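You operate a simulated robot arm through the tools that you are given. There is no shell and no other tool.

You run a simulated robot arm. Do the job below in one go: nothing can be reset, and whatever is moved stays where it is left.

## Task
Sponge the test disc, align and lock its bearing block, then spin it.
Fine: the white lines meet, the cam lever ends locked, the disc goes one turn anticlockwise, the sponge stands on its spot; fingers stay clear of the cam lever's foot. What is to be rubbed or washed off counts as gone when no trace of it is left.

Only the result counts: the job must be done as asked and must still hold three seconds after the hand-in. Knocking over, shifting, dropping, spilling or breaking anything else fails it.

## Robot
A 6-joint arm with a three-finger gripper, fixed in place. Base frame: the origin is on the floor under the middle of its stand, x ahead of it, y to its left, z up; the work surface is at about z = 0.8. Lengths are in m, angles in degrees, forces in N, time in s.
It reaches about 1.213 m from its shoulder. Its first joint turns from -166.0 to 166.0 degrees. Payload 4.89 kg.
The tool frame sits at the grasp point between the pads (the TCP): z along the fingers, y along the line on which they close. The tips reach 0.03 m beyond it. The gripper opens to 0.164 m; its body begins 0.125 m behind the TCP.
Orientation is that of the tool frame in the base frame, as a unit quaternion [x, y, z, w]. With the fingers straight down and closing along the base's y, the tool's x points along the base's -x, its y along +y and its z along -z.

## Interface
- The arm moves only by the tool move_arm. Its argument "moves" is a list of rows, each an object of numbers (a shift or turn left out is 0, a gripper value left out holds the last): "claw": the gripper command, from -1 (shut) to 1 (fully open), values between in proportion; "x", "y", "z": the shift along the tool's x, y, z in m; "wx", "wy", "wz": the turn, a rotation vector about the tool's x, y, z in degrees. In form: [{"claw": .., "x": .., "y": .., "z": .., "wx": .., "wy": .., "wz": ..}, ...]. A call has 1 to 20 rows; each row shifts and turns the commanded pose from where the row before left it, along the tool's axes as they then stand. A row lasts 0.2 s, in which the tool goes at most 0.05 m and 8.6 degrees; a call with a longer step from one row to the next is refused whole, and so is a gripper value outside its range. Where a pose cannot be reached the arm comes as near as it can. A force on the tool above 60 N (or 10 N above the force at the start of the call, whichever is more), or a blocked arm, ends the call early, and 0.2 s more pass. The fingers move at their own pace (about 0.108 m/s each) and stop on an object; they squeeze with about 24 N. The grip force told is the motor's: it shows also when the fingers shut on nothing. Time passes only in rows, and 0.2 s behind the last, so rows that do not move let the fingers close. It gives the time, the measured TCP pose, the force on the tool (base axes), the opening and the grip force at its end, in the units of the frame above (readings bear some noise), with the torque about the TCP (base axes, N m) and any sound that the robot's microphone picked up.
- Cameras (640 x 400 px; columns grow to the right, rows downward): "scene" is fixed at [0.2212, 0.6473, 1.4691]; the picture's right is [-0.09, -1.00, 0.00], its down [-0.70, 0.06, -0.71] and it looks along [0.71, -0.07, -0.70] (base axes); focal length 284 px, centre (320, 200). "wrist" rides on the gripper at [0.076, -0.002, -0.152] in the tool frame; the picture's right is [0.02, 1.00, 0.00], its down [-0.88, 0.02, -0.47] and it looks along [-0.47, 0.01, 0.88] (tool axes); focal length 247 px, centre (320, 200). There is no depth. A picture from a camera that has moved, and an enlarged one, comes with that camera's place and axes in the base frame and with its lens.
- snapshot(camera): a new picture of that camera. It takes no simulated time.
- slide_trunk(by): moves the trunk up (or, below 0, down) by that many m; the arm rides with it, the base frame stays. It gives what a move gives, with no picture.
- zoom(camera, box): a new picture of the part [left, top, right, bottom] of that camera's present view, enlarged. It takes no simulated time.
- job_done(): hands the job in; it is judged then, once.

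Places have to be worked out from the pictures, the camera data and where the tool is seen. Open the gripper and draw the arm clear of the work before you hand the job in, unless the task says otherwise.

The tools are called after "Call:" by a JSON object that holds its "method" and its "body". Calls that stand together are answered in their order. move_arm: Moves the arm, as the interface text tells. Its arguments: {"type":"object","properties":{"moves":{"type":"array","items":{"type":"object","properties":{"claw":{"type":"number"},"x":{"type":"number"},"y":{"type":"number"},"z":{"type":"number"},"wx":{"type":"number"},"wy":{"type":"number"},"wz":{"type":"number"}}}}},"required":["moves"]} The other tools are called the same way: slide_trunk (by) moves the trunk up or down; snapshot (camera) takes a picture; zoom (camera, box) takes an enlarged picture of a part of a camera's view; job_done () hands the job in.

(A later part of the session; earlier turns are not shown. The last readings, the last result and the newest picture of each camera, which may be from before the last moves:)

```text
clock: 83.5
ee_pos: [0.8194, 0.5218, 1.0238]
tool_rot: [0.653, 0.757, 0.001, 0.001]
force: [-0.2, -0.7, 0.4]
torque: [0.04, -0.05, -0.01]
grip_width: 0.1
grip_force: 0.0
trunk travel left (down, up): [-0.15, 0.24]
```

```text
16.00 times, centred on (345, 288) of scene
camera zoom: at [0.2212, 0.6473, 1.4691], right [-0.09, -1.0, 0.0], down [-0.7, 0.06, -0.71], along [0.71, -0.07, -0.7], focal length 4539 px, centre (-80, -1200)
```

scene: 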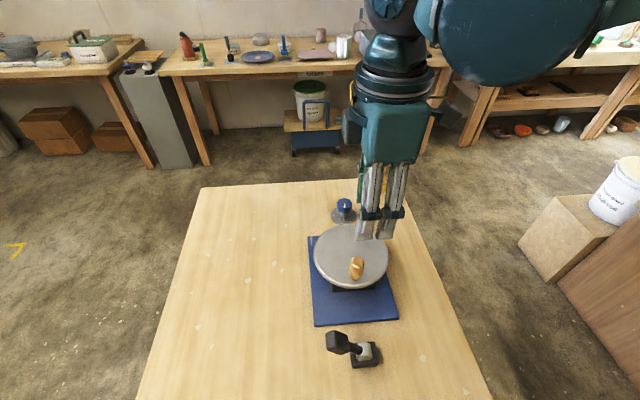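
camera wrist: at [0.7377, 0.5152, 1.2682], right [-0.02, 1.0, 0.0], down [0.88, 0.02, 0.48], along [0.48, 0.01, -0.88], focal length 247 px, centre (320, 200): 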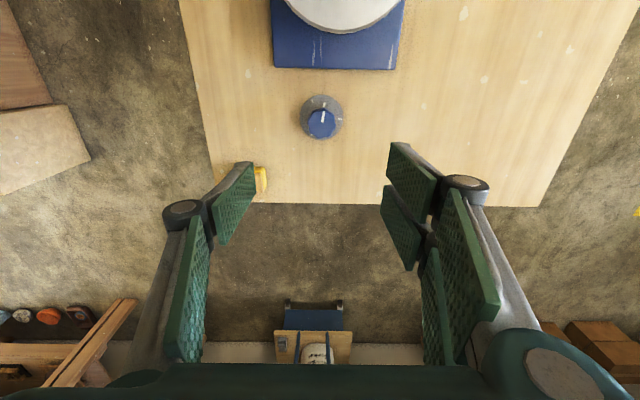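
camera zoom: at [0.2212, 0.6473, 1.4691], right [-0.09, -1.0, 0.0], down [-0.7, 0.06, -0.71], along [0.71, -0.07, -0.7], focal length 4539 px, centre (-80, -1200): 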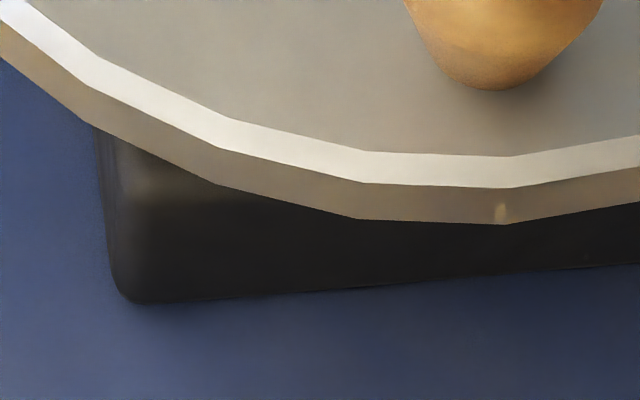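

The knob mark and tick line up well. Now I'll rotate the tool around and travel to the −y viewing place used before.

Call:
{"method": "move_arm", "body": {"moves": [{"z": -0.04, "wz": -8.5}, {"z": -0.04, "wz": -8.5}, {"wz": -8.5}, {"wz": -8.5}, {"wz": -8.5}, {"wz": -8.5}, {"wz": -8.5}, {"wz": -8.5}, {"wz": -8.5}, {"wz": -8.5}, {"wz": -8.5}, {"wz": -8.5}, {"wz": -8.5}, {"wz": -8.5}, {"wz": -8.5}, {"wz": -8.5}, {"wz": -8.5}, {"wz": -8.5}, {"wz": -8.5}, {"wz": -8.5}]}}

Call:
{"method": "move_arm", "body": {"moves": [{"wz": -1.5, "claw": 1}, {"x": 0.0315, "y": 0.0299}, {"x": 0.0315, "y": 0.0299}, {"x": 0.0315, "y": 0.0299}, {"x": 0.0315, "y": 0.0299}, {"x": 0.0315, "y": 0.0299}, {"x": 0.0315, "y": 0.0299}, {"x": 0.0315, "y": 0.0299}, {"x": 0.0315, "y": 0.0299}, {"z": 0.043}, {"z": 0.043}, {"wy": -8}, {"wy": -8}, {"wy": -8}, {"wy": -8}, {"wy": -8}, {"wy": -5}, {}]}}

Call:
{"method": "zoom", "body": {"camera": "wrist", "box": [270, 92, 330, 160]}}

Call:
{"method": "snapshot", "body": {"camera": "wrist"}}

```text
clock: 87.7
ee_pos: [0.8191, 0.5215, 1.1062]
tool_rot: [-0.698, 0.716, -0.001, 0.002]
force: [0.2, -0.2, -0.7]
torque: [0.0, -0.02, 0.01]
grip_width: 0.1002
grip_force: 0.1
trunk travel left (down, up): [-0.15, 0.24]
```

```text
clock: 91.5
ee_pos: [0.579, 0.2692, 1.0182]
tool_rot: [-0.653, 0.654, 0.269, 0.272]
force: [-0.1, 1.0, -1.3]
torque: [-0.01, 0.02, 0.01]
grip_width: 0.1639
grip_force: 0.1
trunk travel left (down, up): [-0.15, 0.24]
```

```text
5.88 times, centred on (300, 126) of wrist
camera zoom: at [0.5808, 0.1082, 1.0717], right [-1.0, -0.01, -0.02], down [-0.02, 0.29, 0.96], along [-0.01, 0.96, -0.29], focal length 1453 px, centre (438, 635)
```

zoom: 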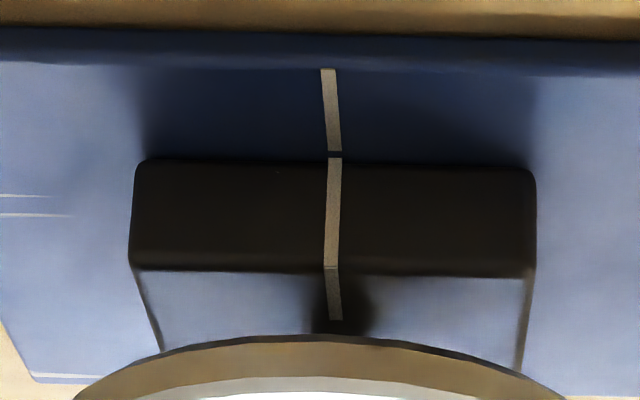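

```text
taken
camera wrist: at [0.5808, 0.1082, 1.0717], right [-1.0, -0.01, -0.02], down [-0.02, 0.29, 0.96], along [-0.01, 0.96, -0.29], focal length 247 px, centre (320, 200)
```

wrist: 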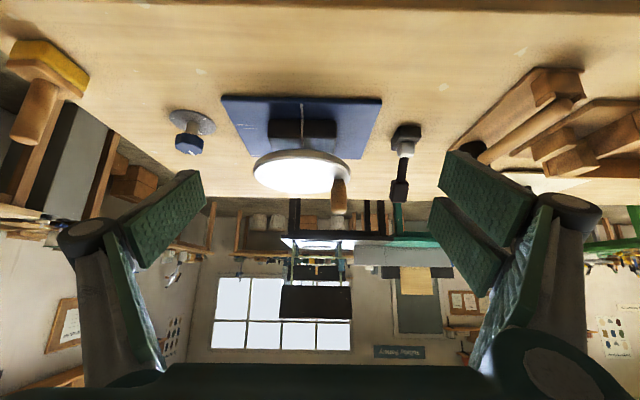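

The lines now appear to meet. I'll zoom in further to measure what remains.

Call:
{"method": "zoom", "body": {"camera": "wrist", "box": [291, 98, 311, 114]}}

Call:
{"method": "zoom", "body": {"camera": "wrist", "box": [285, 98, 317, 126]}}

```text
16.00 times, centred on (301, 106) of wrist
camera zoom: at [0.5808, 0.1082, 1.0717], right [-1.0, -0.01, -0.02], down [-0.02, 0.29, 0.96], along [-0.01, 0.96, -0.29], focal length 3952 px, centre (624, 1704)
```

zoom: 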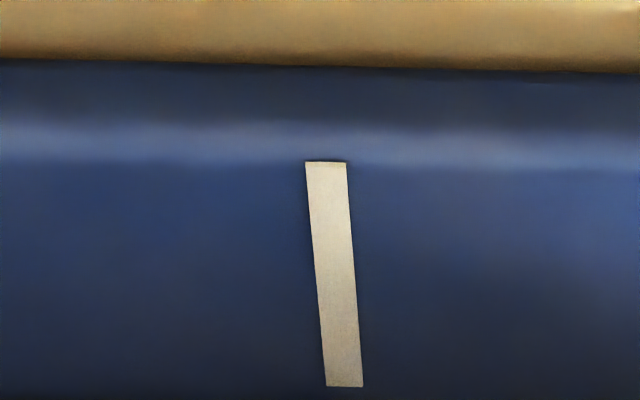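

```text
14.29 times, centred on (301, 112) of wrist
camera zoom: at [0.5808, 0.1082, 1.0717], right [-1.0, -0.01, -0.02], down [-0.02, 0.29, 0.96], along [-0.01, 0.96, -0.29], focal length 3528 px, centre (591, 1457)
```

zoom: 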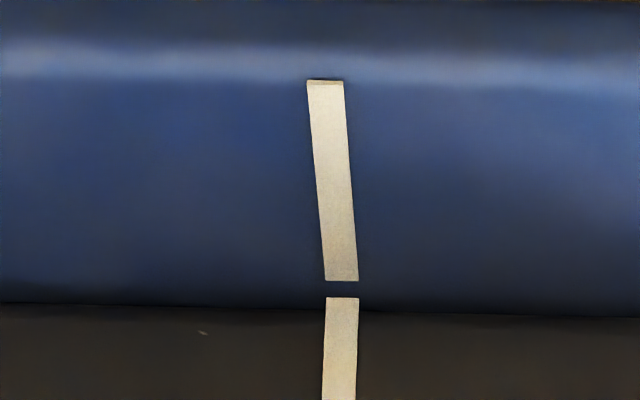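

The lines meet to within about 0.1 mm. Next is the cam lever, so I'll examine it closely from here and from the scene camera.

Call:
{"method": "zoom", "body": {"camera": "wrist", "box": [380, 115, 425, 205]}}

Call:
{"method": "zoom", "body": {"camera": "scene", "box": [320, 325, 390, 375]}}

```text
4.44 times, centred on (402, 160) of wrist
camera zoom: at [0.5808, 0.1082, 1.0717], right [-1.0, -0.01, -0.02], down [-0.02, 0.29, 0.96], along [-0.01, 0.96, -0.29], focal length 1098 px, centre (-47, 378)
```

zoom: 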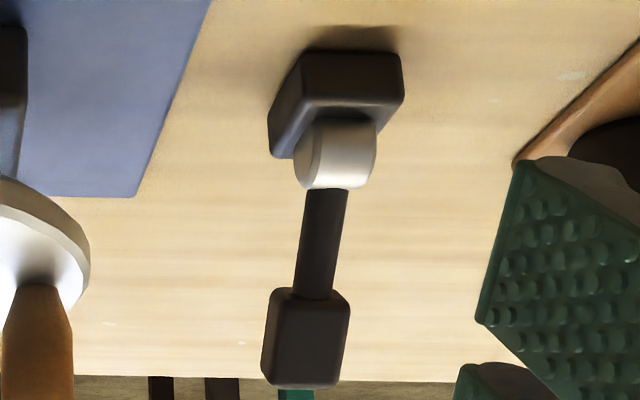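

```text
8.00 times, centred on (355, 350) of scene
camera zoom: at [0.2212, 0.6473, 1.4691], right [-0.09, -1.0, 0.0], down [-0.7, 0.06, -0.71], along [0.71, -0.07, -0.7], focal length 2270 px, centre (40, -1000)
```

zoom: 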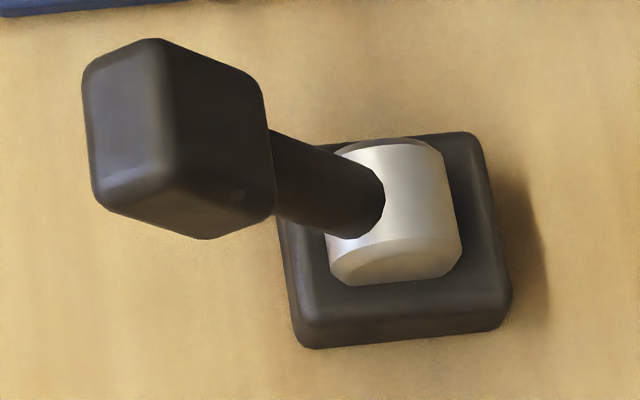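

The lever's knob is at about (0.412, 0.593, 0.90), swinging in the y–z plane about an x axis near (y 0.531, z 0.828). I'll straighten up and go above the lever's knob with the fingers set to close along x, well away from the foot.

Call:
{"method": "move_arm", "body": {"moves": [{"wy": 8}, {"wy": 8}, {"wy": 8}, {"wy": 8}, {"wy": 8}, {"wy": 5}, {"z": -0.04}, {"z": -0.04}, {"x": -0.0405, "y": 0.0209, "claw": 0.0}, {"x": -0.0405, "y": 0.0209}, {"x": -0.0405, "y": 0.0209}, {"x": -0.0405, "y": 0.0209}, {"x": -0.0405, "y": 0.0209}, {"x": -0.0405, "y": 0.0209}, {"x": -0.0405, "y": 0.0209}, {"x": -0.0405, "y": 0.0209}, {}]}}

Call:
{"method": "snapshot", "body": {"camera": "wrist"}}

Call:
{"method": "zoom", "body": {"camera": "wrist", "box": [260, 60, 400, 220]}}

```text
clock: 95.1
ee_pos: [0.4129, 0.5949, 1.0992]
tool_rot: [-0.707, 0.707, -0.001, 0.001]
force: [0.3, 0.6, -0.8]
torque: [-0.02, 0.02, -0.02]
grip_width: 0.0819
grip_force: 0.0
trunk travel left (down, up): [-0.15, 0.24]
```

```text
taken
camera wrist: at [0.4143, 0.5188, 1.2514], right [-1.0, -0.02, 0.0], down [-0.02, 0.88, 0.47], along [-0.01, 0.47, -0.88], focal length 247 px, centre (320, 200)
```

wrist: 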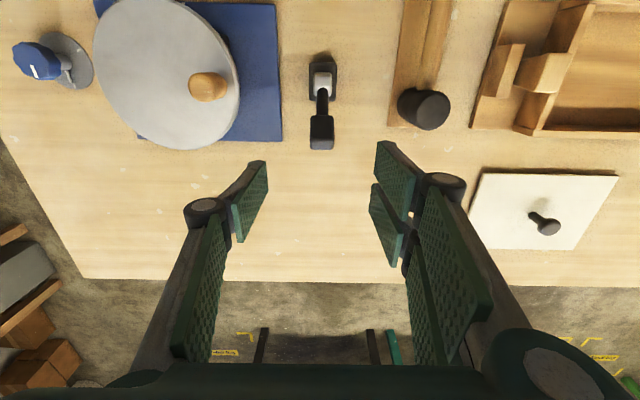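

```text
2.50 times, centred on (330, 140) of wrist
camera zoom: at [0.4143, 0.5188, 1.2514], right [-1.0, -0.02, 0.0], down [-0.02, 0.88, 0.47], along [-0.01, 0.47, -0.88], focal length 617 px, centre (295, 350)
```

zoom: 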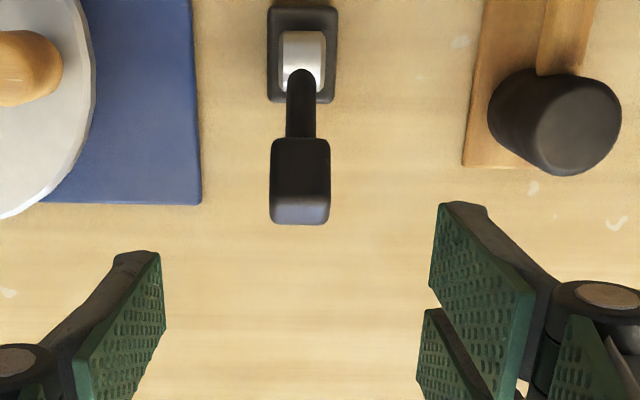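

The knob is centred at about (0.410, 0.597) and 34 mm wide. I'll descend to straddle it with the tips at about z 0.882, well above the foot.

Call:
{"method": "move_arm", "body": {"moves": [{"x": -0.002, "y": 0.003, "z": 0.04}, {"z": 0.045}, {"z": 0.045}, {"z": 0.04}, {"z": 0.015}, {}]}}

Call:
{"method": "zoom", "body": {"camera": "wrist", "box": [220, 60, 420, 280]}}

Call:
{"method": "zoom", "body": {"camera": "scene", "box": [290, 260, 430, 400]}}

```text
clock: 96.5
ee_pos: [0.4078, 0.5961, 0.9131]
tool_rot: [-0.707, 0.707, -0.001, 0.001]
force: [0.4, -0.4, 0.4]
torque: [-0.08, 0.04, -0.03]
grip_width: 0.0822
grip_force: 0.1
trunk travel left (down, up): [-0.15, 0.24]
```

```text
1.82 times, centred on (320, 170) of wrist
camera zoom: at [0.4109, 0.5202, 1.0656], right [-1.0, -0.02, 0.0], down [-0.02, 0.88, 0.47], along [-0.01, 0.47, -0.88], focal length 449 px, centre (320, 254)
```

zoom: 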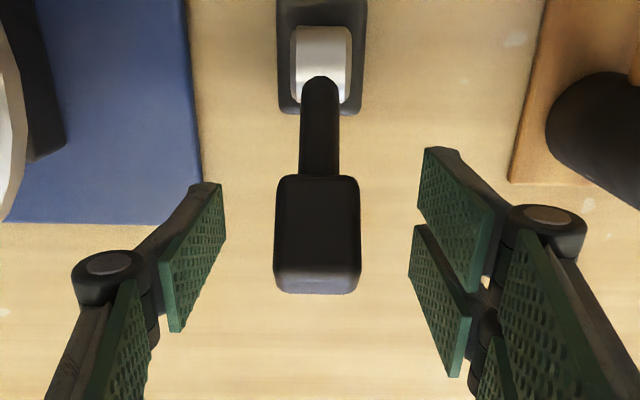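

```text
2.86 times, centred on (360, 330) of scene
camera zoom: at [0.2212, 0.6473, 1.4691], right [-0.09, -1.0, 0.0], down [-0.7, 0.06, -0.71], along [0.71, -0.07, -0.7], focal length 810 px, centre (206, -171)
```

zoom: 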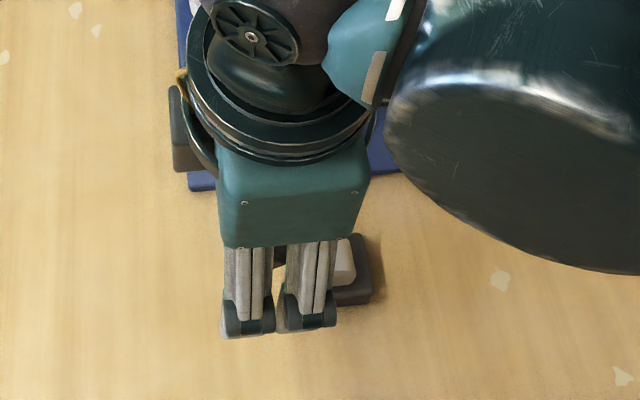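

The knob is between the pads at the grasp point, so I'll close on it.

Call:
{"method": "move_arm", "body": {"moves": [{"claw": -1}, {"claw": -1}, {"claw": -1}, {}]}}

Call:
{"method": "zoom", "body": {"camera": "wrist", "box": [220, 60, 420, 280]}}

```text
clock: 97.5
ee_pos: [0.4102, 0.5971, 0.9141]
tool_rot: [-0.706, 0.708, -0.002, 0.001]
force: [15.5, 1.0, -0.6]
torque: [0.01, -0.39, 0.05]
grip_width: 0.0385
grip_force: 45.2
trunk travel left (down, up): [-0.15, 0.24]
```

```text
1.82 times, centred on (320, 170) of wrist
camera zoom: at [0.4117, 0.5201, 1.0657], right [-1.0, -0.02, 0.0], down [-0.02, 0.88, 0.47], along [-0.01, 0.47, -0.88], focal length 449 px, centre (320, 254)
```

zoom: 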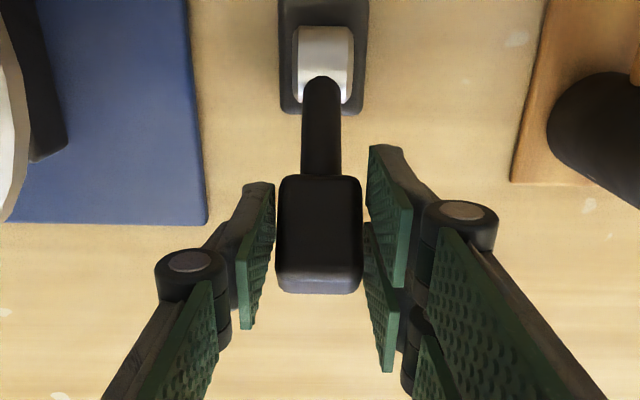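

The knob is held at 38.5 mm. I'll relieve the sideways load and test a small motion up-and-over toward −y, watching the forces.

Call:
{"method": "move_arm", "body": {"moves": [{"y": -0.0008}, {"x": 0.002, "z": -0.0014}, {}]}}

Call:
{"method": "move_arm", "body": {"moves": [{"x": 0.0015, "z": -0.001}, {}]}}

Call:
{"method": "zoom", "body": {"camera": "wrist", "box": [220, 60, 420, 280]}}

```text
clock: 98.3
ee_pos: [0.41, 0.5952, 0.9141]
tool_rot: [-0.707, 0.707, -0.001, 0.001]
force: [6.1, 19.2, 0.6]
torque: [1.44, -0.12, 0.19]
grip_width: 0.0385
grip_force: 45.3
trunk travel left (down, up): [-0.15, 0.24]
```

```text
clock: 98.9
ee_pos: [0.4105, 0.5933, 0.9137]
tool_rot: [-0.707, 0.707, -0.001, 0.0]
force: [2.1, 24.3, 6.2]
torque: [1.35, -0.02, 0.13]
grip_width: 0.0384
grip_force: 44.9
trunk travel left (down, up): [-0.15, 0.24]
```

```text
1.82 times, centred on (320, 170) of wrist
camera zoom: at [0.4119, 0.517, 1.0677], right [-1.0, -0.02, 0.0], down [-0.02, 0.88, 0.47], along [-0.01, 0.47, -0.88], focal length 449 px, centre (320, 254)
```

zoom: 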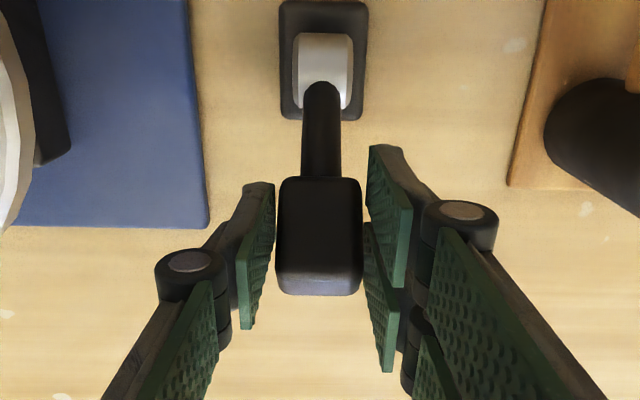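

The lever seems to follow with about 24 N of resistance. I'll go a few millimetres further to see whether the force levels off (free travel) or climbs (an end stop).

Call:
{"method": "move_arm", "body": {"moves": [{"x": 0.002, "z": -0.0013}, {"x": 0.002, "z": -0.0013}, {}]}}

Call:
{"method": "zoom", "body": {"camera": "wrist", "box": [220, 60, 420, 280]}}

```text
clock: 99.7
ee_pos: [0.41, 0.5894, 0.9182]
tool_rot: [-0.706, 0.708, -0.001, 0.0]
force: [-4.8, 13.9, -4.4]
torque: [1.23, -0.02, 0.15]
grip_width: 0.0381
grip_force: 45.2
trunk travel left (down, up): [-0.15, 0.24]
```

```text
1.82 times, centred on (320, 170) of wrist
camera zoom: at [0.4119, 0.5127, 1.0701], right [-1.0, -0.02, 0.0], down [-0.02, 0.88, 0.47], along [-0.01, 0.47, -0.88], focal length 449 px, centre (320, 254)
```

zoom: 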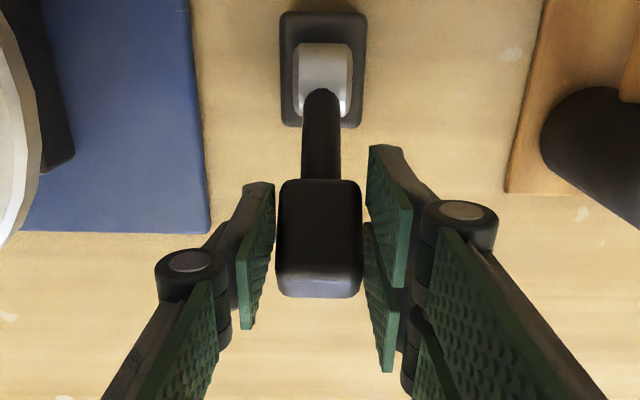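

The lever swings this way with a modest drag of about 14 N. I'll follow its arc (radius about 0.105 around y 0.536, z 0.828) toward vertical in small steps.

Call:
{"method": "move_arm", "body": {"moves": [{"x": 0.0074, "z": -0.004}, {"x": 0.0067, "z": -0.003}, {"x": 0.0069, "z": -0.0025}, {"x": 0.007, "z": -0.002}, {}]}}

Call:
{"method": "zoom", "body": {"camera": "wrist", "box": [220, 60, 420, 280]}}

```text
clock: 100.9
ee_pos: [0.4102, 0.5608, 0.9297]
tool_rot: [-0.706, 0.708, -0.001, 0.0]
force: [-13.3, 11.5, 0.5]
torque: [0.96, 0.31, 0.06]
grip_width: 0.0384
grip_force: 44.9
trunk travel left (down, up): [-0.15, 0.24]
```

```text
1.82 times, centred on (320, 170) of wrist
camera zoom: at [0.4118, 0.4842, 1.0822], right [-1.0, -0.02, 0.0], down [-0.02, 0.88, 0.47], along [-0.01, 0.47, -0.88], focal length 449 px, centre (320, 254)
```

zoom: 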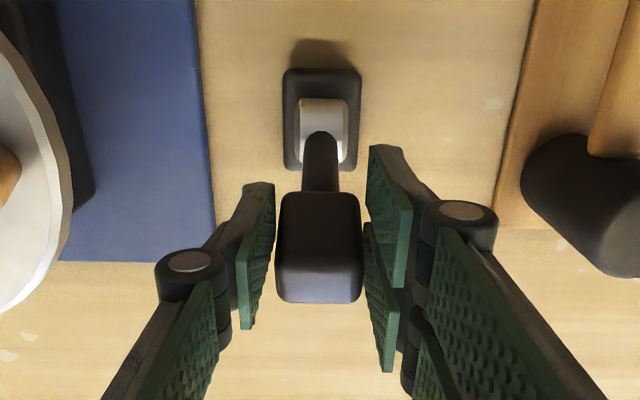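

It follows smoothly. I'll continue over the top, easing the sideways load.

Call:
{"method": "move_arm", "body": {"moves": [{"x": 0.0072, "y": 0.0006, "z": -0.0015}, {"x": 0.0072, "z": -0.001}, {"x": 0.0073, "z": -0.0005}, {"x": 0.0074}, {"x": 0.0073, "z": 0.0005}, {"x": 0.0072, "z": 0.001}, {}]}}

Call:
{"method": "zoom", "body": {"camera": "wrist", "box": [220, 60, 420, 280]}}

```text
clock: 102.5
ee_pos: [0.41, 0.5176, 0.9317]
tool_rot: [-0.706, 0.708, -0.001, 0.001]
force: [-2.0, 12.4, 1.6]
torque: [1.22, 0.08, 0.02]
grip_width: 0.038
grip_force: 45.2
trunk travel left (down, up): [-0.15, 0.24]
```

```text
1.82 times, centred on (320, 170) of wrist
camera zoom: at [0.4118, 0.4413, 1.0833], right [-1.0, -0.02, 0.0], down [-0.02, 0.88, 0.47], along [-0.01, 0.47, -0.88], focal length 449 px, centre (320, 254)
```

zoom: 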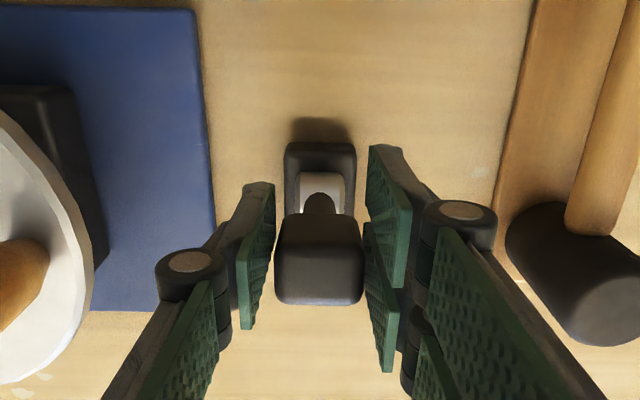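

The lever is past vertical now. I'll continue down on the −y side, watching for an end stop or a click.

Call:
{"method": "move_arm", "body": {"moves": [{"x": 0.0072, "z": 0.0015}, {"x": 0.007, "z": 0.002}, {"x": 0.0069, "z": 0.0025}, {"x": 0.0067, "z": 0.003}, {}]}}

Call:
{"method": "move_arm", "body": {"moves": [{"x": 0.0065, "z": 0.0035}, {"x": 0.0031, "z": 0.0019}, {}]}}

Call:
{"method": "zoom", "body": {"camera": "wrist", "box": [220, 60, 420, 280]}}

```text
clock: 103.7
ee_pos: [0.41, 0.4897, 0.9214]
tool_rot: [-0.707, 0.708, 0.0, 0.001]
force: [1.5, 10.6, 9.8]
torque: [1.3, 0.22, 0.01]
grip_width: 0.0382
grip_force: 45.1
trunk travel left (down, up): [-0.15, 0.24]
```

```text
clock: 104.5
ee_pos: [0.4109, 0.4789, 0.9166]
tool_rot: [-0.706, 0.708, -0.001, 0.001]
force: [4.9, 9.4, 6.3]
torque: [1.11, 0.2, 0.11]
grip_width: 0.038
grip_force: 44.4
trunk travel left (down, up): [-0.15, 0.24]
```

```text
1.82 times, centred on (320, 170) of wrist
camera zoom: at [0.4117, 0.4031, 1.0686], right [-1.0, -0.02, 0.0], down [-0.02, 0.88, 0.47], along [-0.01, 0.47, -0.88], focal length 449 px, centre (320, 254)
```

zoom: 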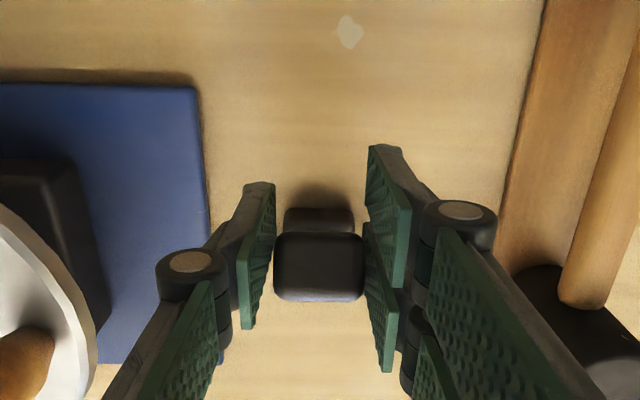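

It's still moving freely at about 35° past vertical. I'll keep following the arc with finer checks.

Call:
{"method": "move_arm", "body": {"moves": [{"x": 0.006, "z": 0.0042}, {"x": 0.0029, "z": 0.0023}, {}]}}

Call:
{"method": "move_arm", "body": {"moves": [{"x": 0.0028, "z": 0.0024}, {"x": 0.0027, "z": 0.0025}, {}]}}

```text
clock: 105.3
ee_pos: [0.4091, 0.4709, 0.9101]
tool_rot: [-0.707, 0.708, 0.0, 0.0]
force: [4.2, 7.8, 11.3]
torque: [1.41, 0.31, 0.09]
grip_width: 0.0377
grip_force: 44.9
trunk travel left (down, up): [-0.15, 0.24]
```

```text
clock: 106.1
ee_pos: [0.4113, 0.4653, 0.9049]
tool_rot: [-0.706, 0.708, -0.001, 0.001]
force: [6.8, 1.7, 14.0]
torque: [1.15, 0.29, 0.04]
grip_width: 0.038
grip_force: 45.1
trunk travel left (down, up): [-0.15, 0.24]
```

Call:
{"method": "move_arm", "body": {"moves": [{"x": 0.0026, "z": 0.0026}, {"x": 0.0026, "z": 0.0026}, {}]}}

Call:
{"method": "move_arm", "body": {"moves": [{"x": 0.0024, "z": 0.0027}, {"x": 0.0024, "z": 0.0028}, {}]}}

Call:
{"method": "zoom", "body": {"camera": "scene", "box": [310, 260, 450, 400]}}

```text
clock: 106.9
ee_pos: [0.4107, 0.4613, 0.9005]
tool_rot: [-0.706, 0.708, -0.002, 0.001]
force: [7.9, 29.7, 28.2]
torque: [0.53, 0.3, 0.24]
grip_width: 0.038
grip_force: 45.0
trunk travel left (down, up): [-0.15, 0.24]
```

```text
clock: 107.7
ee_pos: [0.4098, 0.455, 0.8938]
tool_rot: [-0.707, 0.707, -0.001, -0.001]
force: [2.7, 10.1, 18.2]
torque: [-0.16, 0.4, 0.36]
grip_width: 0.0362
grip_force: 45.1
trunk travel left (down, up): [-0.15, 0.24]
```

```text
2.86 times, centred on (380, 330) of scene
camera zoom: at [0.2212, 0.6473, 1.4691], right [-0.09, -1.0, 0.0], down [-0.7, 0.06, -0.71], along [0.71, -0.07, -0.7], focal length 810 px, centre (149, -171)
```

zoom: 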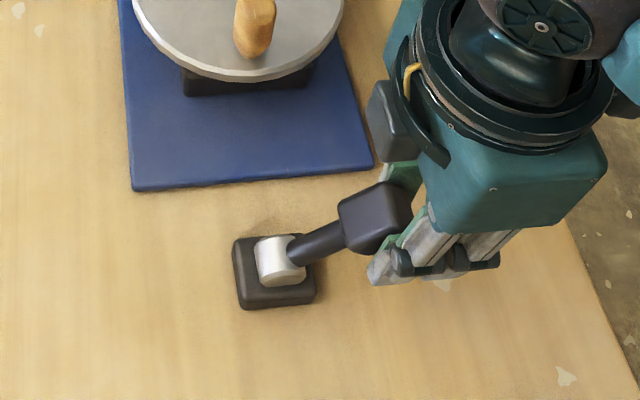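

The force peaked at about 40 N and then the pads started slipping on the knob, so the lever seems to be at its other stop. I'll check the grip from the wrist camera.

Call:
{"method": "zoom", "body": {"camera": "wrist", "box": [220, 60, 420, 280]}}

Call:
{"method": "zoom", "body": {"camera": "scene", "box": [350, 310, 430, 370]}}

```text
1.82 times, centred on (320, 170) of wrist
camera zoom: at [0.4111, 0.3785, 1.0467], right [-1.0, -0.02, 0.0], down [-0.02, 0.88, 0.47], along [-0.01, 0.47, -0.88], focal length 449 px, centre (320, 254)
```

zoom: 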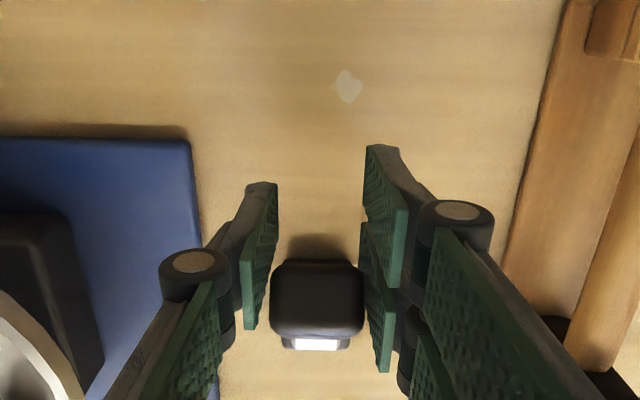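

```text
6.67 times, centred on (390, 340) of scene
camera zoom: at [0.2212, 0.6473, 1.4691], right [-0.09, -1.0, 0.0], down [-0.7, 0.06, -0.71], along [0.71, -0.07, -0.7], focal length 1891 px, centre (-147, -733)
```

zoom: 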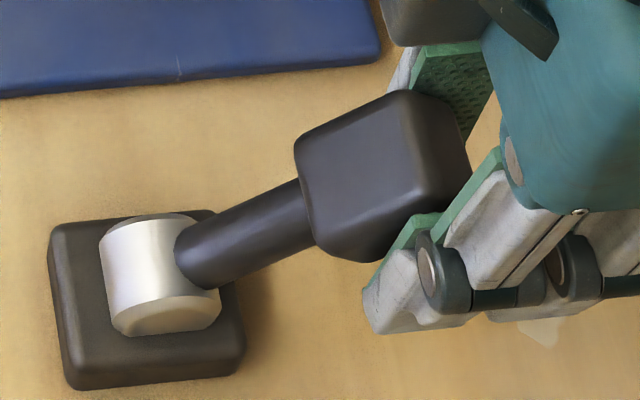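

The lever now leans about 41° to −y, mirror-symmetric to its start, and was pressed against its stop with about 40 N. I'll open, rise straight up and check that it stays.

Call:
{"method": "move_arm", "body": {"moves": [{"claw": -0.3}, {"claw": 0.0}, {"claw": 0.0}, {"z": -0.03}, {"z": -0.045}, {"z": -0.045}, {"z": -0.045}, {}]}}

Call:
{"method": "zoom", "body": {"camera": "scene", "box": [350, 310, 430, 370]}}

Call:
{"method": "snapshot", "body": {"camera": "wrist"}}

```text
clock: 109.5
ee_pos: [0.4087, 0.4546, 1.0596]
tool_rot: [-0.706, 0.708, -0.001, 0.001]
force: [-0.6, -1.0, -0.4]
torque: [0.07, -0.06, 0.0]
grip_width: 0.0819
grip_force: 0.1
trunk travel left (down, up): [-0.15, 0.24]
```

```text
6.67 times, centred on (390, 340) of scene
camera zoom: at [0.2212, 0.6473, 1.4691], right [-0.09, -1.0, 0.0], down [-0.7, 0.06, -0.71], along [0.71, -0.07, -0.7], focal length 1891 px, centre (-147, -733)
```

zoom: 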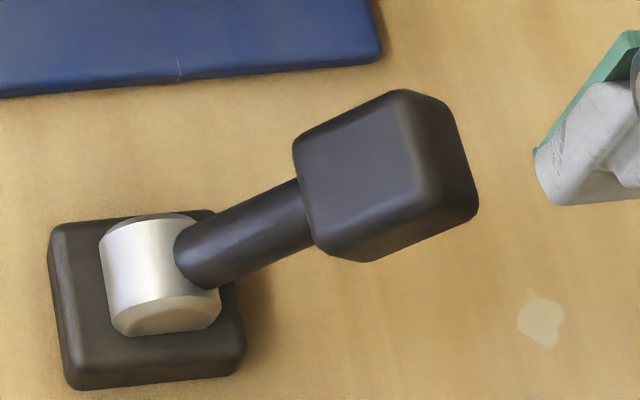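

```text
taken
camera wrist: at [0.411, 0.3783, 1.2115], right [-1.0, -0.02, 0.0], down [-0.02, 0.88, 0.47], along [-0.01, 0.47, -0.88], focal length 247 px, centre (320, 200)
```

wrist: 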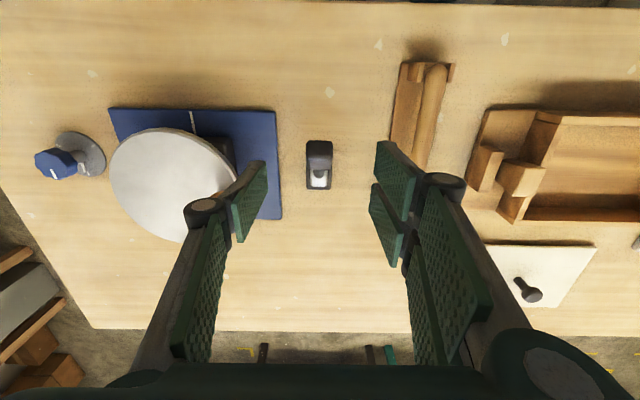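

The lever stays put at −41°. To be sure it's fully home, I'll re-grip its knob centrally and press once more toward the stop.

Call:
{"method": "move_arm", "body": {"moves": [{"x": -0.02, "y": -0.002, "z": 0.04}, {"z": 0.045}, {"z": 0.04}, {"z": 0.02}, {"claw": -1}, {"claw": -1}, {"claw": -1}, {}]}}

Call:
{"method": "zoom", "body": {"camera": "wrist", "box": [220, 60, 420, 280]}}

```text
clock: 111.3
ee_pos: [0.4094, 0.475, 0.9152]
tool_rot: [-0.706, 0.708, -0.001, 0.001]
force: [-26.8, 2.6, -17.1]
torque: [-0.71, 0.53, 0.26]
grip_width: 0.0385
grip_force: 45.0
trunk travel left (down, up): [-0.15, 0.24]
```

```text
1.82 times, centred on (320, 170) of wrist
camera zoom: at [0.412, 0.3987, 1.0667], right [-1.0, -0.02, 0.0], down [-0.02, 0.88, 0.47], along [-0.01, 0.47, -0.88], focal length 449 px, centre (320, 254)
```

zoom: 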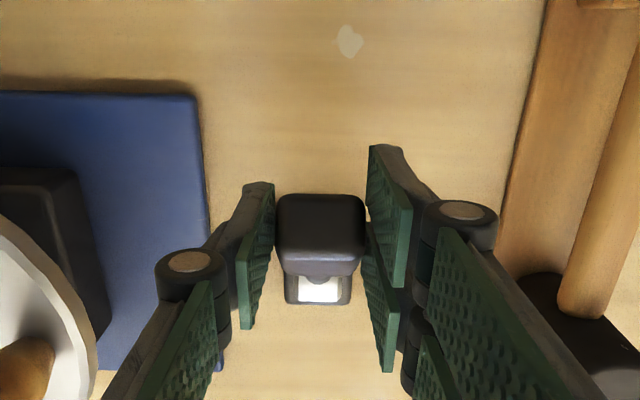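

The grip is centred again. I'll relieve the side load and press tangentially in small steps.

Call:
{"method": "move_arm", "body": {"moves": [{"y": 0.0015}, {"x": 0.0012, "z": 0.0009}, {}]}}

Call:
{"method": "move_arm", "body": {"moves": [{"x": 0.0012, "z": 0.0009}, {}]}}

Call:
{"method": "move_arm", "body": {"moves": [{"x": 0.001, "z": 0.0007}, {}]}}

```text
clock: 112.1
ee_pos: [0.4109, 0.4753, 0.9139]
tool_rot: [-0.707, 0.708, -0.001, 0.002]
force: [-15.3, 15.5, 11.6]
torque: [1.54, 0.35, 0.08]
grip_width: 0.0383
grip_force: 44.8
trunk travel left (down, up): [-0.15, 0.24]
```

```text
clock: 112.7
ee_pos: [0.4112, 0.4726, 0.9129]
tool_rot: [-0.706, 0.708, -0.002, 0.0]
force: [-7.2, 29.6, 27.9]
torque: [0.95, 0.22, 0.05]
grip_width: 0.0386
grip_force: 45.0
trunk travel left (down, up): [-0.15, 0.24]
```

```text
clock: 113.3
ee_pos: [0.4097, 0.4733, 0.9123]
tool_rot: [-0.707, 0.707, -0.001, 0.002]
force: [-3.0, 31.9, 26.0]
torque: [0.78, 0.09, 0.06]
grip_width: 0.0386
grip_force: 45.0
trunk travel left (down, up): [-0.15, 0.24]
```

The force climbs to about 41 N with no further motion: the lever is hard against its stop. I'll release, rise, and re-check the lever and the block lines.

Call:
{"method": "move_arm", "body": {"moves": [{"x": -0.001, "z": -0.0008, "claw": -0.4}, {"claw": 0.0}, {"claw": 0.0}, {"z": -0.03}, {"z": -0.045}, {"z": -0.045}, {"z": -0.045}, {"z": -0.03}, {}]}}

Call:
{"method": "zoom", "body": {"camera": "scene", "box": [350, 310, 430, 370]}}

Call:
{"method": "zoom", "body": {"camera": "scene", "box": [325, 275, 365, 300]}}

Call:
{"method": "snapshot", "body": {"camera": "wrist"}}

```text
clock: 115.3
ee_pos: [0.4089, 0.4727, 1.1082]
tool_rot: [-0.706, 0.708, -0.002, 0.002]
force: [0.1, 0.2, -0.2]
torque: [0.01, -0.03, 0.02]
grip_width: 0.082
grip_force: 0.0
trunk travel left (down, up): [-0.15, 0.24]
```

```text
6.67 times, centred on (390, 340) of scene
camera zoom: at [0.2212, 0.6473, 1.4691], right [-0.09, -1.0, 0.0], down [-0.7, 0.06, -0.71], along [0.71, -0.07, -0.7], focal length 1891 px, centre (-147, -733)
```

zoom: 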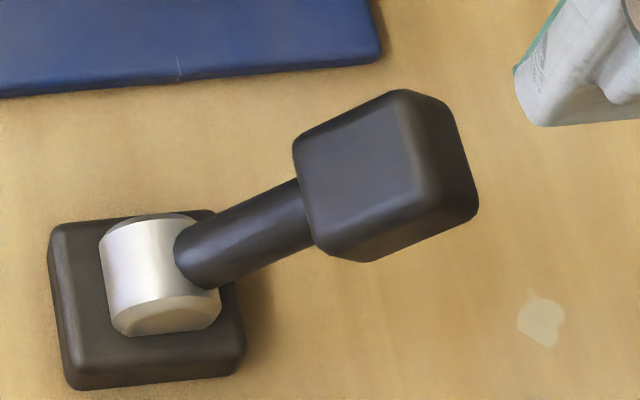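

```text
16.00 times, centred on (345, 288) of scene
camera zoom: at [0.2212, 0.6473, 1.4691], right [-0.09, -1.0, 0.0], down [-0.7, 0.06, -0.71], along [0.71, -0.07, -0.7], focal length 4539 px, centre (-80, -1200)
```

zoom: 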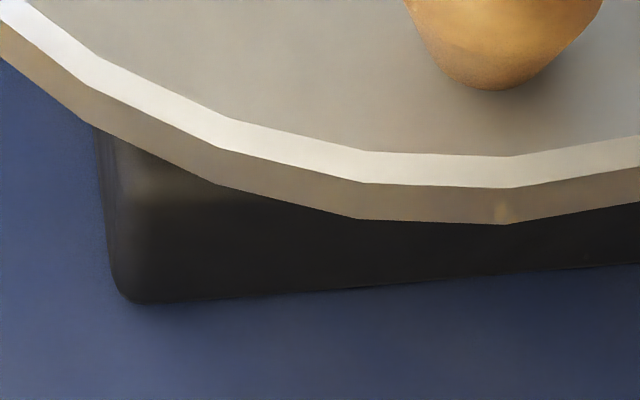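

```text
taken
camera wrist: at [0.4104, 0.3954, 1.2602], right [-1.0, -0.02, 0.0], down [-0.02, 0.88, 0.47], along [-0.01, 0.47, -0.88], focal length 247 px, centre (320, 200)
```

wrist: 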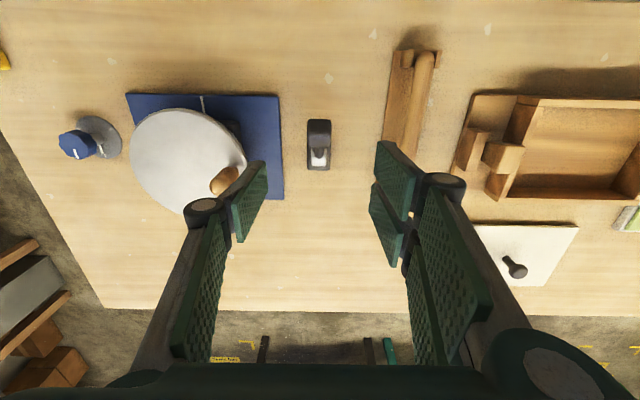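

The lever is firmly at its stop and the block edge hasn't moved. Now for the spin: I'll go above the peg with default yaw so the pads act tangentially and can follow the peg anticlockwise.

Call:
{"method": "move_arm", "body": {"moves": [{"x": -0.0165, "y": -0.0335}, {"x": -0.0165, "y": -0.0335}, {"x": -0.0165, "y": -0.0335}, {"x": -0.0163, "y": -0.0335}, {"wz": 8.2}, {"wz": 8.2}, {"wz": 8.2}, {"wz": 8.2}, {"wz": 8.2}, {"wz": 8.2}, {"wz": 8.2}, {"wz": 8.2}, {"wz": 8.2}, {"wz": 8.2}, {"wz": 8, "claw": -0.1}, {}]}}

Call:
{"method": "zoom", "body": {"camera": "wrist", "box": [220, 60, 440, 260]}}

```text
clock: 118.7
ee_pos: [0.544, 0.5388, 1.1084]
tool_rot: [0.002, 1.0, 0.001, 0.0]
force: [0.1, -0.5, -0.4]
torque: [-0.01, 0.04, 0.01]
grip_width: 0.074
grip_force: 0.2
trunk travel left (down, up): [-0.15, 0.24]
```

```text
2.00 times, centred on (330, 160) of wrist
camera zoom: at [0.4677, 0.537, 1.2599], right [-0.02, 1.0, 0.0], down [0.88, 0.02, 0.48], along [0.48, 0.01, -0.88], focal length 494 px, centre (300, 280)
```

zoom: 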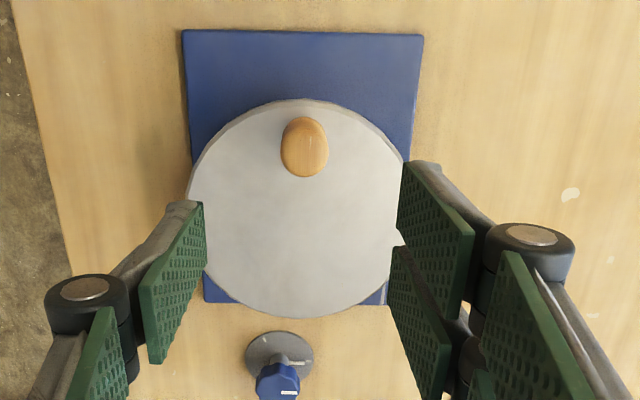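

The peg is nearly below the TCP and the disc centre is confirmed at about (0.611, 0.5385). I'll descend around the peg and close to a loose cage of about 38 mm so the pads push it tangentially without straining the bearing.

Call:
{"method": "move_arm", "body": {"moves": [{"x": 0.0015, "y": 0.001, "z": 0.04}, {"z": 0.045}, {"z": 0.045}, {"z": 0.03}, {}, {"claw": -0.53}, {"claw": -0.53}, {}]}}

Call:
{"method": "zoom", "body": {"camera": "wrist", "box": [220, 60, 440, 260]}}

Call:
{"method": "zoom", "body": {"camera": "scene", "box": [290, 200, 430, 310]}}

```text
clock: 120.5
ee_pos: [0.5416, 0.5406, 0.9496]
tool_rot: [0.001, 1.0, 0.0, 0.001]
force: [0.7, -0.5, 0.5]
torque: [0.02, 0.02, 0.0]
grip_width: 0.0387
grip_force: 0.0
trunk travel left (down, up): [-0.15, 0.24]
```

```text
2.00 times, centred on (330, 160) of wrist
camera zoom: at [0.4658, 0.5383, 1.1003], right [-0.02, 1.0, 0.0], down [0.88, 0.02, 0.48], along [0.48, 0.01, -0.88], focal length 494 px, centre (300, 280)
```

zoom: 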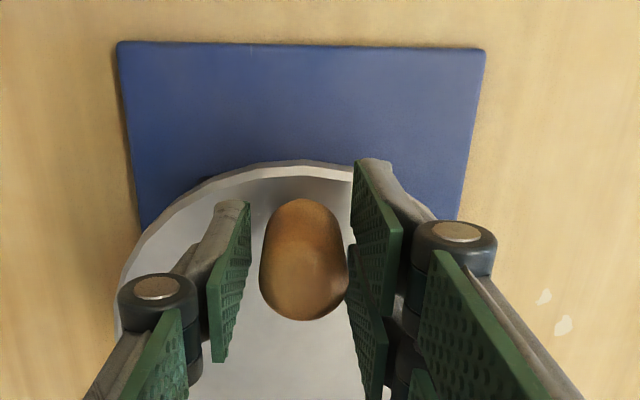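

```text
3.64 times, centred on (360, 255) of scene
camera zoom: at [0.2212, 0.6473, 1.4691], right [-0.09, -1.0, 0.0], down [-0.7, 0.06, -0.71], along [0.71, -0.07, -0.7], focal length 1032 px, centre (174, 0)
```

zoom: 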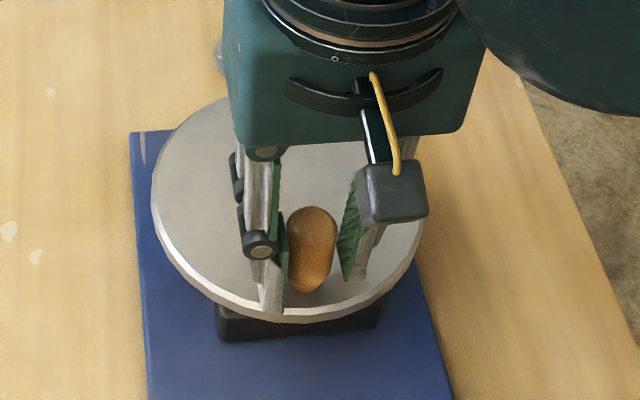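

The peg sits between the pads near the +y side, which will do the pushing. I'll start the anticlockwise arc with 5 rows of 6° to test.

Call:
{"method": "move_arm", "body": {"moves": [{"x": -0.00037, "y": -0.00705, "wz": -6}, {"x": -0.00037, "y": -0.00705, "wz": -6}, {"x": -0.00037, "y": -0.00705, "wz": -6}, {"x": -0.00037, "y": -0.00705, "wz": -6}, {"x": -0.00037, "y": -0.00705, "wz": -6}]}}

Call:
{"method": "zoom", "body": {"camera": "scene", "box": [290, 200, 430, 310]}}

Call:
{"method": "zoom", "body": {"camera": "wrist", "box": [220, 60, 440, 260]}}

```text
clock: 121.7
ee_pos: [0.5512, 0.5068, 0.9474]
tool_rot: [-0.259, 0.966, 0.0, 0.001]
force: [-0.3, 1.0, -0.1]
torque: [-0.01, -0.03, -0.01]
grip_width: 0.0386
grip_force: 0.0
trunk travel left (down, up): [-0.15, 0.24]
```

```text
3.64 times, centred on (360, 255) of scene
camera zoom: at [0.2212, 0.6473, 1.4691], right [-0.09, -1.0, 0.0], down [-0.7, 0.06, -0.71], along [0.71, -0.07, -0.7], focal length 1032 px, centre (174, 0)
```

zoom: 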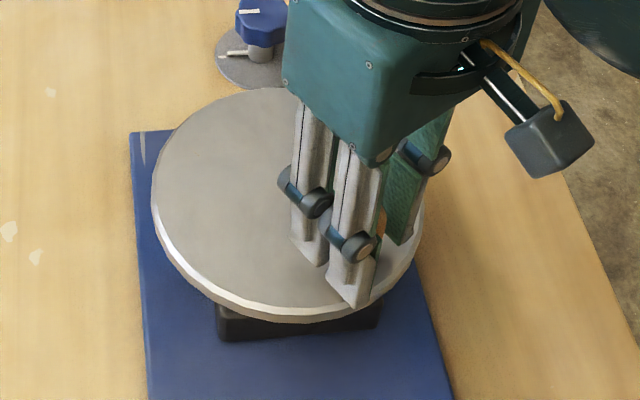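

```text
2.00 times, centred on (330, 160) of wrist
camera zoom: at [0.4863, 0.4665, 1.1], right [-0.52, 0.86, 0.0], down [0.75, 0.46, 0.47], along [0.41, 0.25, -0.88], focal length 494 px, centre (300, 280)
```

zoom: 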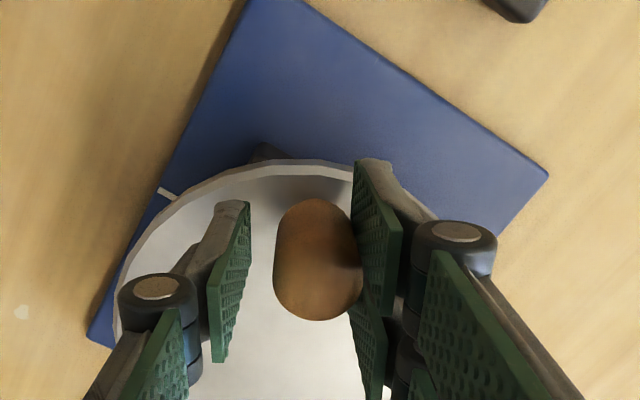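

The disc turns freely and the peg stays well placed between the pads. I'll continue to 90° of travel.

Call:
{"method": "move_arm", "body": {"moves": [{"x": -0.00037, "y": -0.00705, "wz": -6}, {"x": -0.00037, "y": -0.00705, "wz": -6}, {"x": -0.00037, "y": -0.00705, "wz": -6}, {"x": -0.00037, "y": -0.00705, "wz": -6}, {"x": -0.00037, "y": -0.00705, "wz": -6}, {"x": -0.00037, "y": -0.00705, "wz": -6}, {"x": -0.00037, "y": -0.00705, "wz": -6}, {"x": -0.00037, "y": -0.00705, "wz": -6}, {"x": -0.00037, "y": -0.00705, "wz": -6}, {"x": -0.00037, "y": -0.00705, "wz": -6}, {}]}}

Call:
{"method": "zoom", "body": {"camera": "wrist", "box": [220, 60, 440, 260]}}

Call:
{"method": "snapshot", "body": {"camera": "scene"}}

```text
clock: 124.1
ee_pos: [0.6116, 0.4732, 0.9481]
tool_rot: [-0.707, 0.707, 0.0, 0.001]
force: [0.7, -0.1, -0.1]
torque: [0.0, -0.02, 0.04]
grip_width: 0.0385
grip_force: 0.1
trunk travel left (down, up): [-0.15, 0.24]
```

```text
2.00 times, centred on (330, 160) of wrist
camera zoom: at [0.6121, 0.3963, 1.1002], right [-1.0, -0.02, 0.0], down [-0.02, 0.88, 0.47], along [-0.01, 0.47, -0.88], focal length 494 px, centre (300, 280)
```

zoom: 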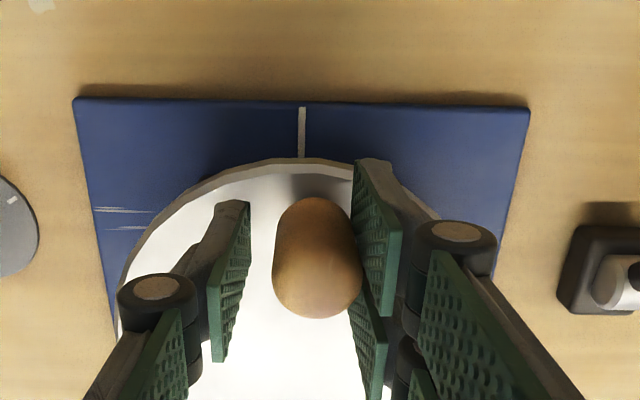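

```text
taken
```

scene: 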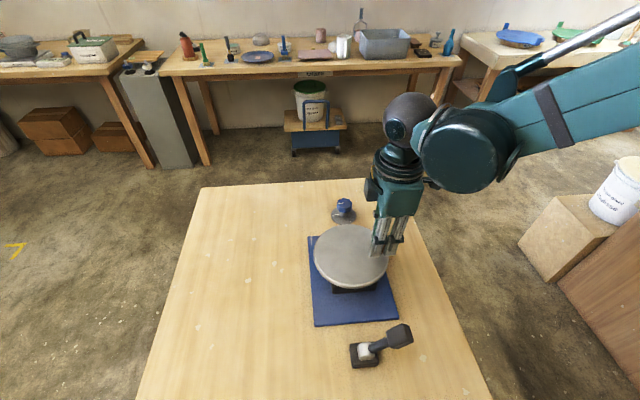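

A quarter turn is done with negligible force. I'll open, rise above the peg, and flip the tool by 180° so I can continue within a safe wrist range.

Call:
{"method": "move_arm", "body": {"moves": [{"claw": -0.1}, {"claw": -0.1}, {"z": -0.045}, {"z": -0.045}, {"wz": 8.2}, {"wz": 8.2}, {"wz": 8.2}, {"wz": 8.2}, {"wz": 8.2}, {"wz": 8.2}, {"wz": 8.2}, {"wz": 8.2}, {"wz": 8.2}, {"wz": 8.2}, {"wz": 8.2}, {"wz": 8.2}, {"wz": 8.2}, {"wz": 8.2}, {"wz": 8.2}, {"wz": 8.2}]}}

Call:
{"method": "move_arm", "body": {"moves": [{"wz": 8.2}, {"wz": 8.2}, {"wz": 8.2}, {"wz": 8.2}, {"wz": 8.2}, {"wz": 7.8}, {}]}}

Call:
{"method": "snapshot", "body": {"camera": "wrist"}}

Call:
{"method": "zoom", "body": {"camera": "scene", "box": [290, 200, 430, 310]}}

```text
clock: 128.3
ee_pos: [0.6097, 0.4728, 1.0375]
tool_rot: [0.354, 0.935, 0.001, 0.001]
force: [1.2, -0.8, 0.2]
torque: [-0.02, 0.01, -0.01]
grip_width: 0.0739
grip_force: 0.0
trunk travel left (down, up): [-0.15, 0.24]
```

```text
clock: 129.9
ee_pos: [0.6101, 0.4726, 1.039]
tool_rot: [0.708, 0.706, 0.0, 0.0]
force: [-0.8, -0.3, 0.8]
torque: [0.01, 0.03, 0.03]
grip_width: 0.0739
grip_force: 0.0
trunk travel left (down, up): [-0.15, 0.24]
```

```text
taken
camera wrist: at [0.6084, 0.5491, 1.1904], right [1.0, 0.02, 0.0], down [0.01, -0.88, 0.47], along [0.01, -0.47, -0.88], focal length 247 px, centre (320, 200)
```

wrist: 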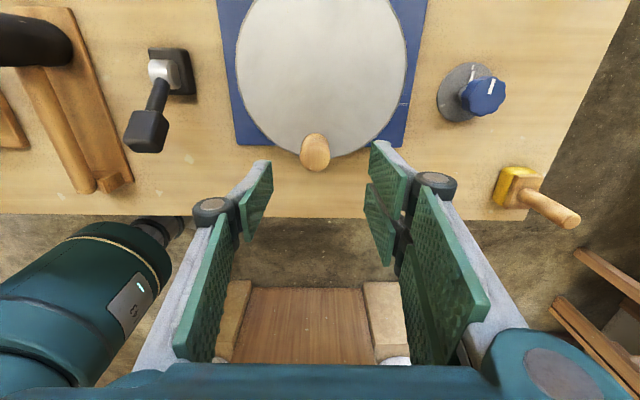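

```text
3.64 times, centred on (360, 255) of scene
camera zoom: at [0.2212, 0.6473, 1.4691], right [-0.09, -1.0, 0.0], down [-0.7, 0.06, -0.71], along [0.71, -0.07, -0.7], focal length 1032 px, centre (174, 0)
```

zoom: 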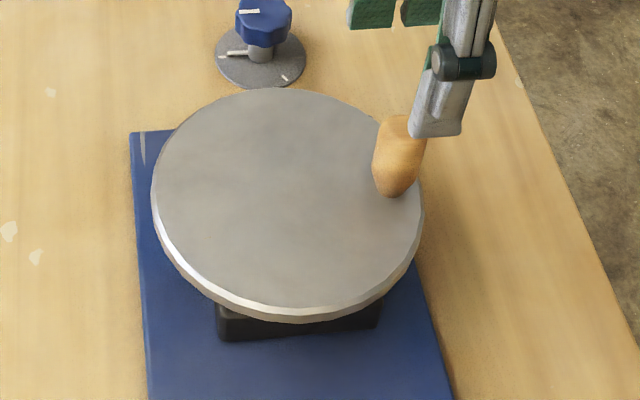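

The peg is between the open fingers. I'll descend and cage it again.

Call:
{"method": "move_arm", "body": {"moves": [{"y": -0.002, "z": 0.045}, {"z": 0.045}, {}, {"claw": -0.53}, {"claw": -0.53}, {}]}}

Call:
{"method": "zoom", "body": {"camera": "wrist", "box": [220, 60, 440, 260]}}

```text
clock: 131.3
ee_pos: [0.6099, 0.4737, 0.9473]
tool_rot: [0.708, 0.706, 0.0, 0.0]
force: [0.0, -0.3, 0.1]
torque: [0.02, 0.02, 0.0]
grip_width: 0.0386
grip_force: 0.1
trunk travel left (down, up): [-0.15, 0.24]
```

```text
2.00 times, centred on (330, 160) of wrist
camera zoom: at [0.6075, 0.5498, 1.0999], right [1.0, 0.02, 0.0], down [0.02, -0.88, 0.47], along [0.01, -0.47, -0.88], focal length 494 px, centre (300, 280)
```

zoom: 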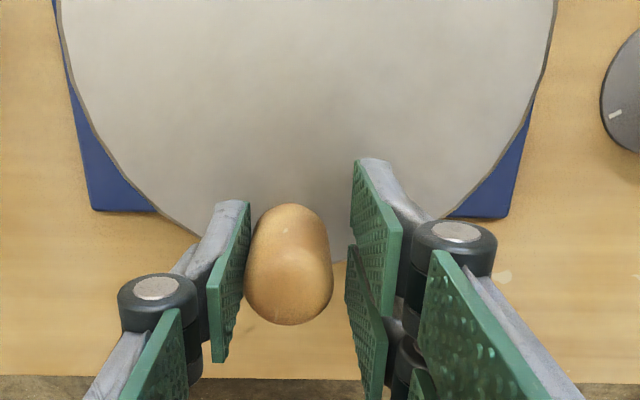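

The peg is against the pushing finger. I'll run the next arc of 60° and check.

Call:
{"method": "move_arm", "body": {"moves": [{"x": 0.00037, "y": 0.00705, "wz": -6}, {"x": 0.00037, "y": 0.00705, "wz": -6}, {"x": 0.00037, "y": 0.00705, "wz": -6}, {"x": 0.00037, "y": 0.00705, "wz": -6}, {"x": 0.00037, "y": 0.00705, "wz": -6}, {"x": 0.00037, "y": 0.00705, "wz": -6}, {"x": 0.00037, "y": 0.00705, "wz": -6}, {"x": 0.00037, "y": 0.00705, "wz": -6}, {"x": 0.00037, "y": 0.00705, "wz": -6}, {"x": 0.00037, "y": 0.00705, "wz": -6}]}}

Call:
{"method": "zoom", "body": {"camera": "wrist", "box": [220, 60, 440, 260]}}

Call:
{"method": "zoom", "body": {"camera": "scene", "box": [290, 200, 430, 310]}}

```text
clock: 133.5
ee_pos: [0.6672, 0.5062, 0.9483]
tool_rot: [0.26, 0.966, 0.001, 0.0]
force: [-0.4, -0.3, 0.0]
torque: [0.03, -0.01, -0.01]
grip_width: 0.0386
grip_force: 0.1
trunk travel left (down, up): [-0.15, 0.24]
```

```text
2.00 times, centred on (330, 160) of wrist
camera zoom: at [0.5993, 0.5431, 1.1009], right [0.48, 0.88, 0.0], down [0.77, -0.42, 0.48], along [0.42, -0.23, -0.88], focal length 494 px, centre (300, 280)
```

zoom: 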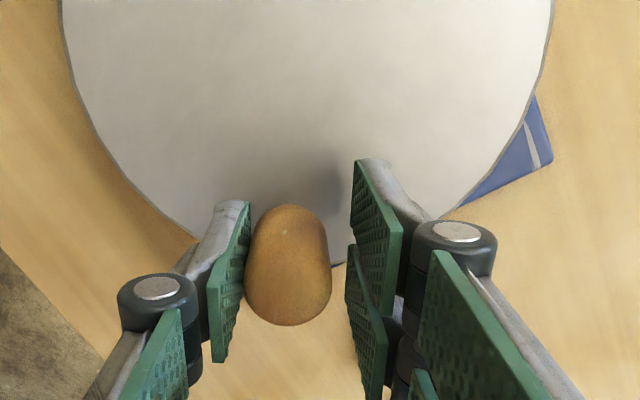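

```text
3.64 times, centred on (360, 255) of scene
camera zoom: at [0.2212, 0.6473, 1.4691], right [-0.09, -1.0, 0.0], down [-0.7, 0.06, -0.71], along [0.71, -0.07, -0.7], focal length 1032 px, centre (174, 0)
```

zoom: 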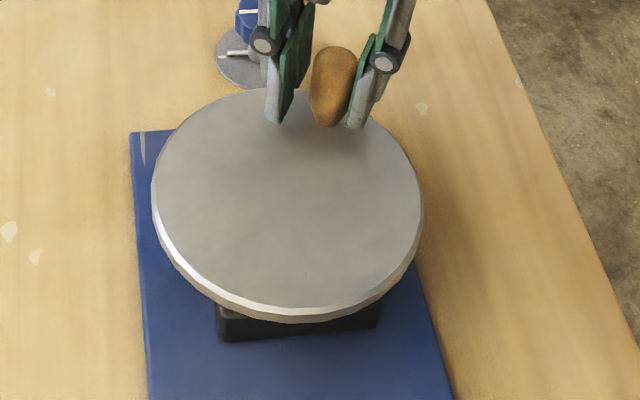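

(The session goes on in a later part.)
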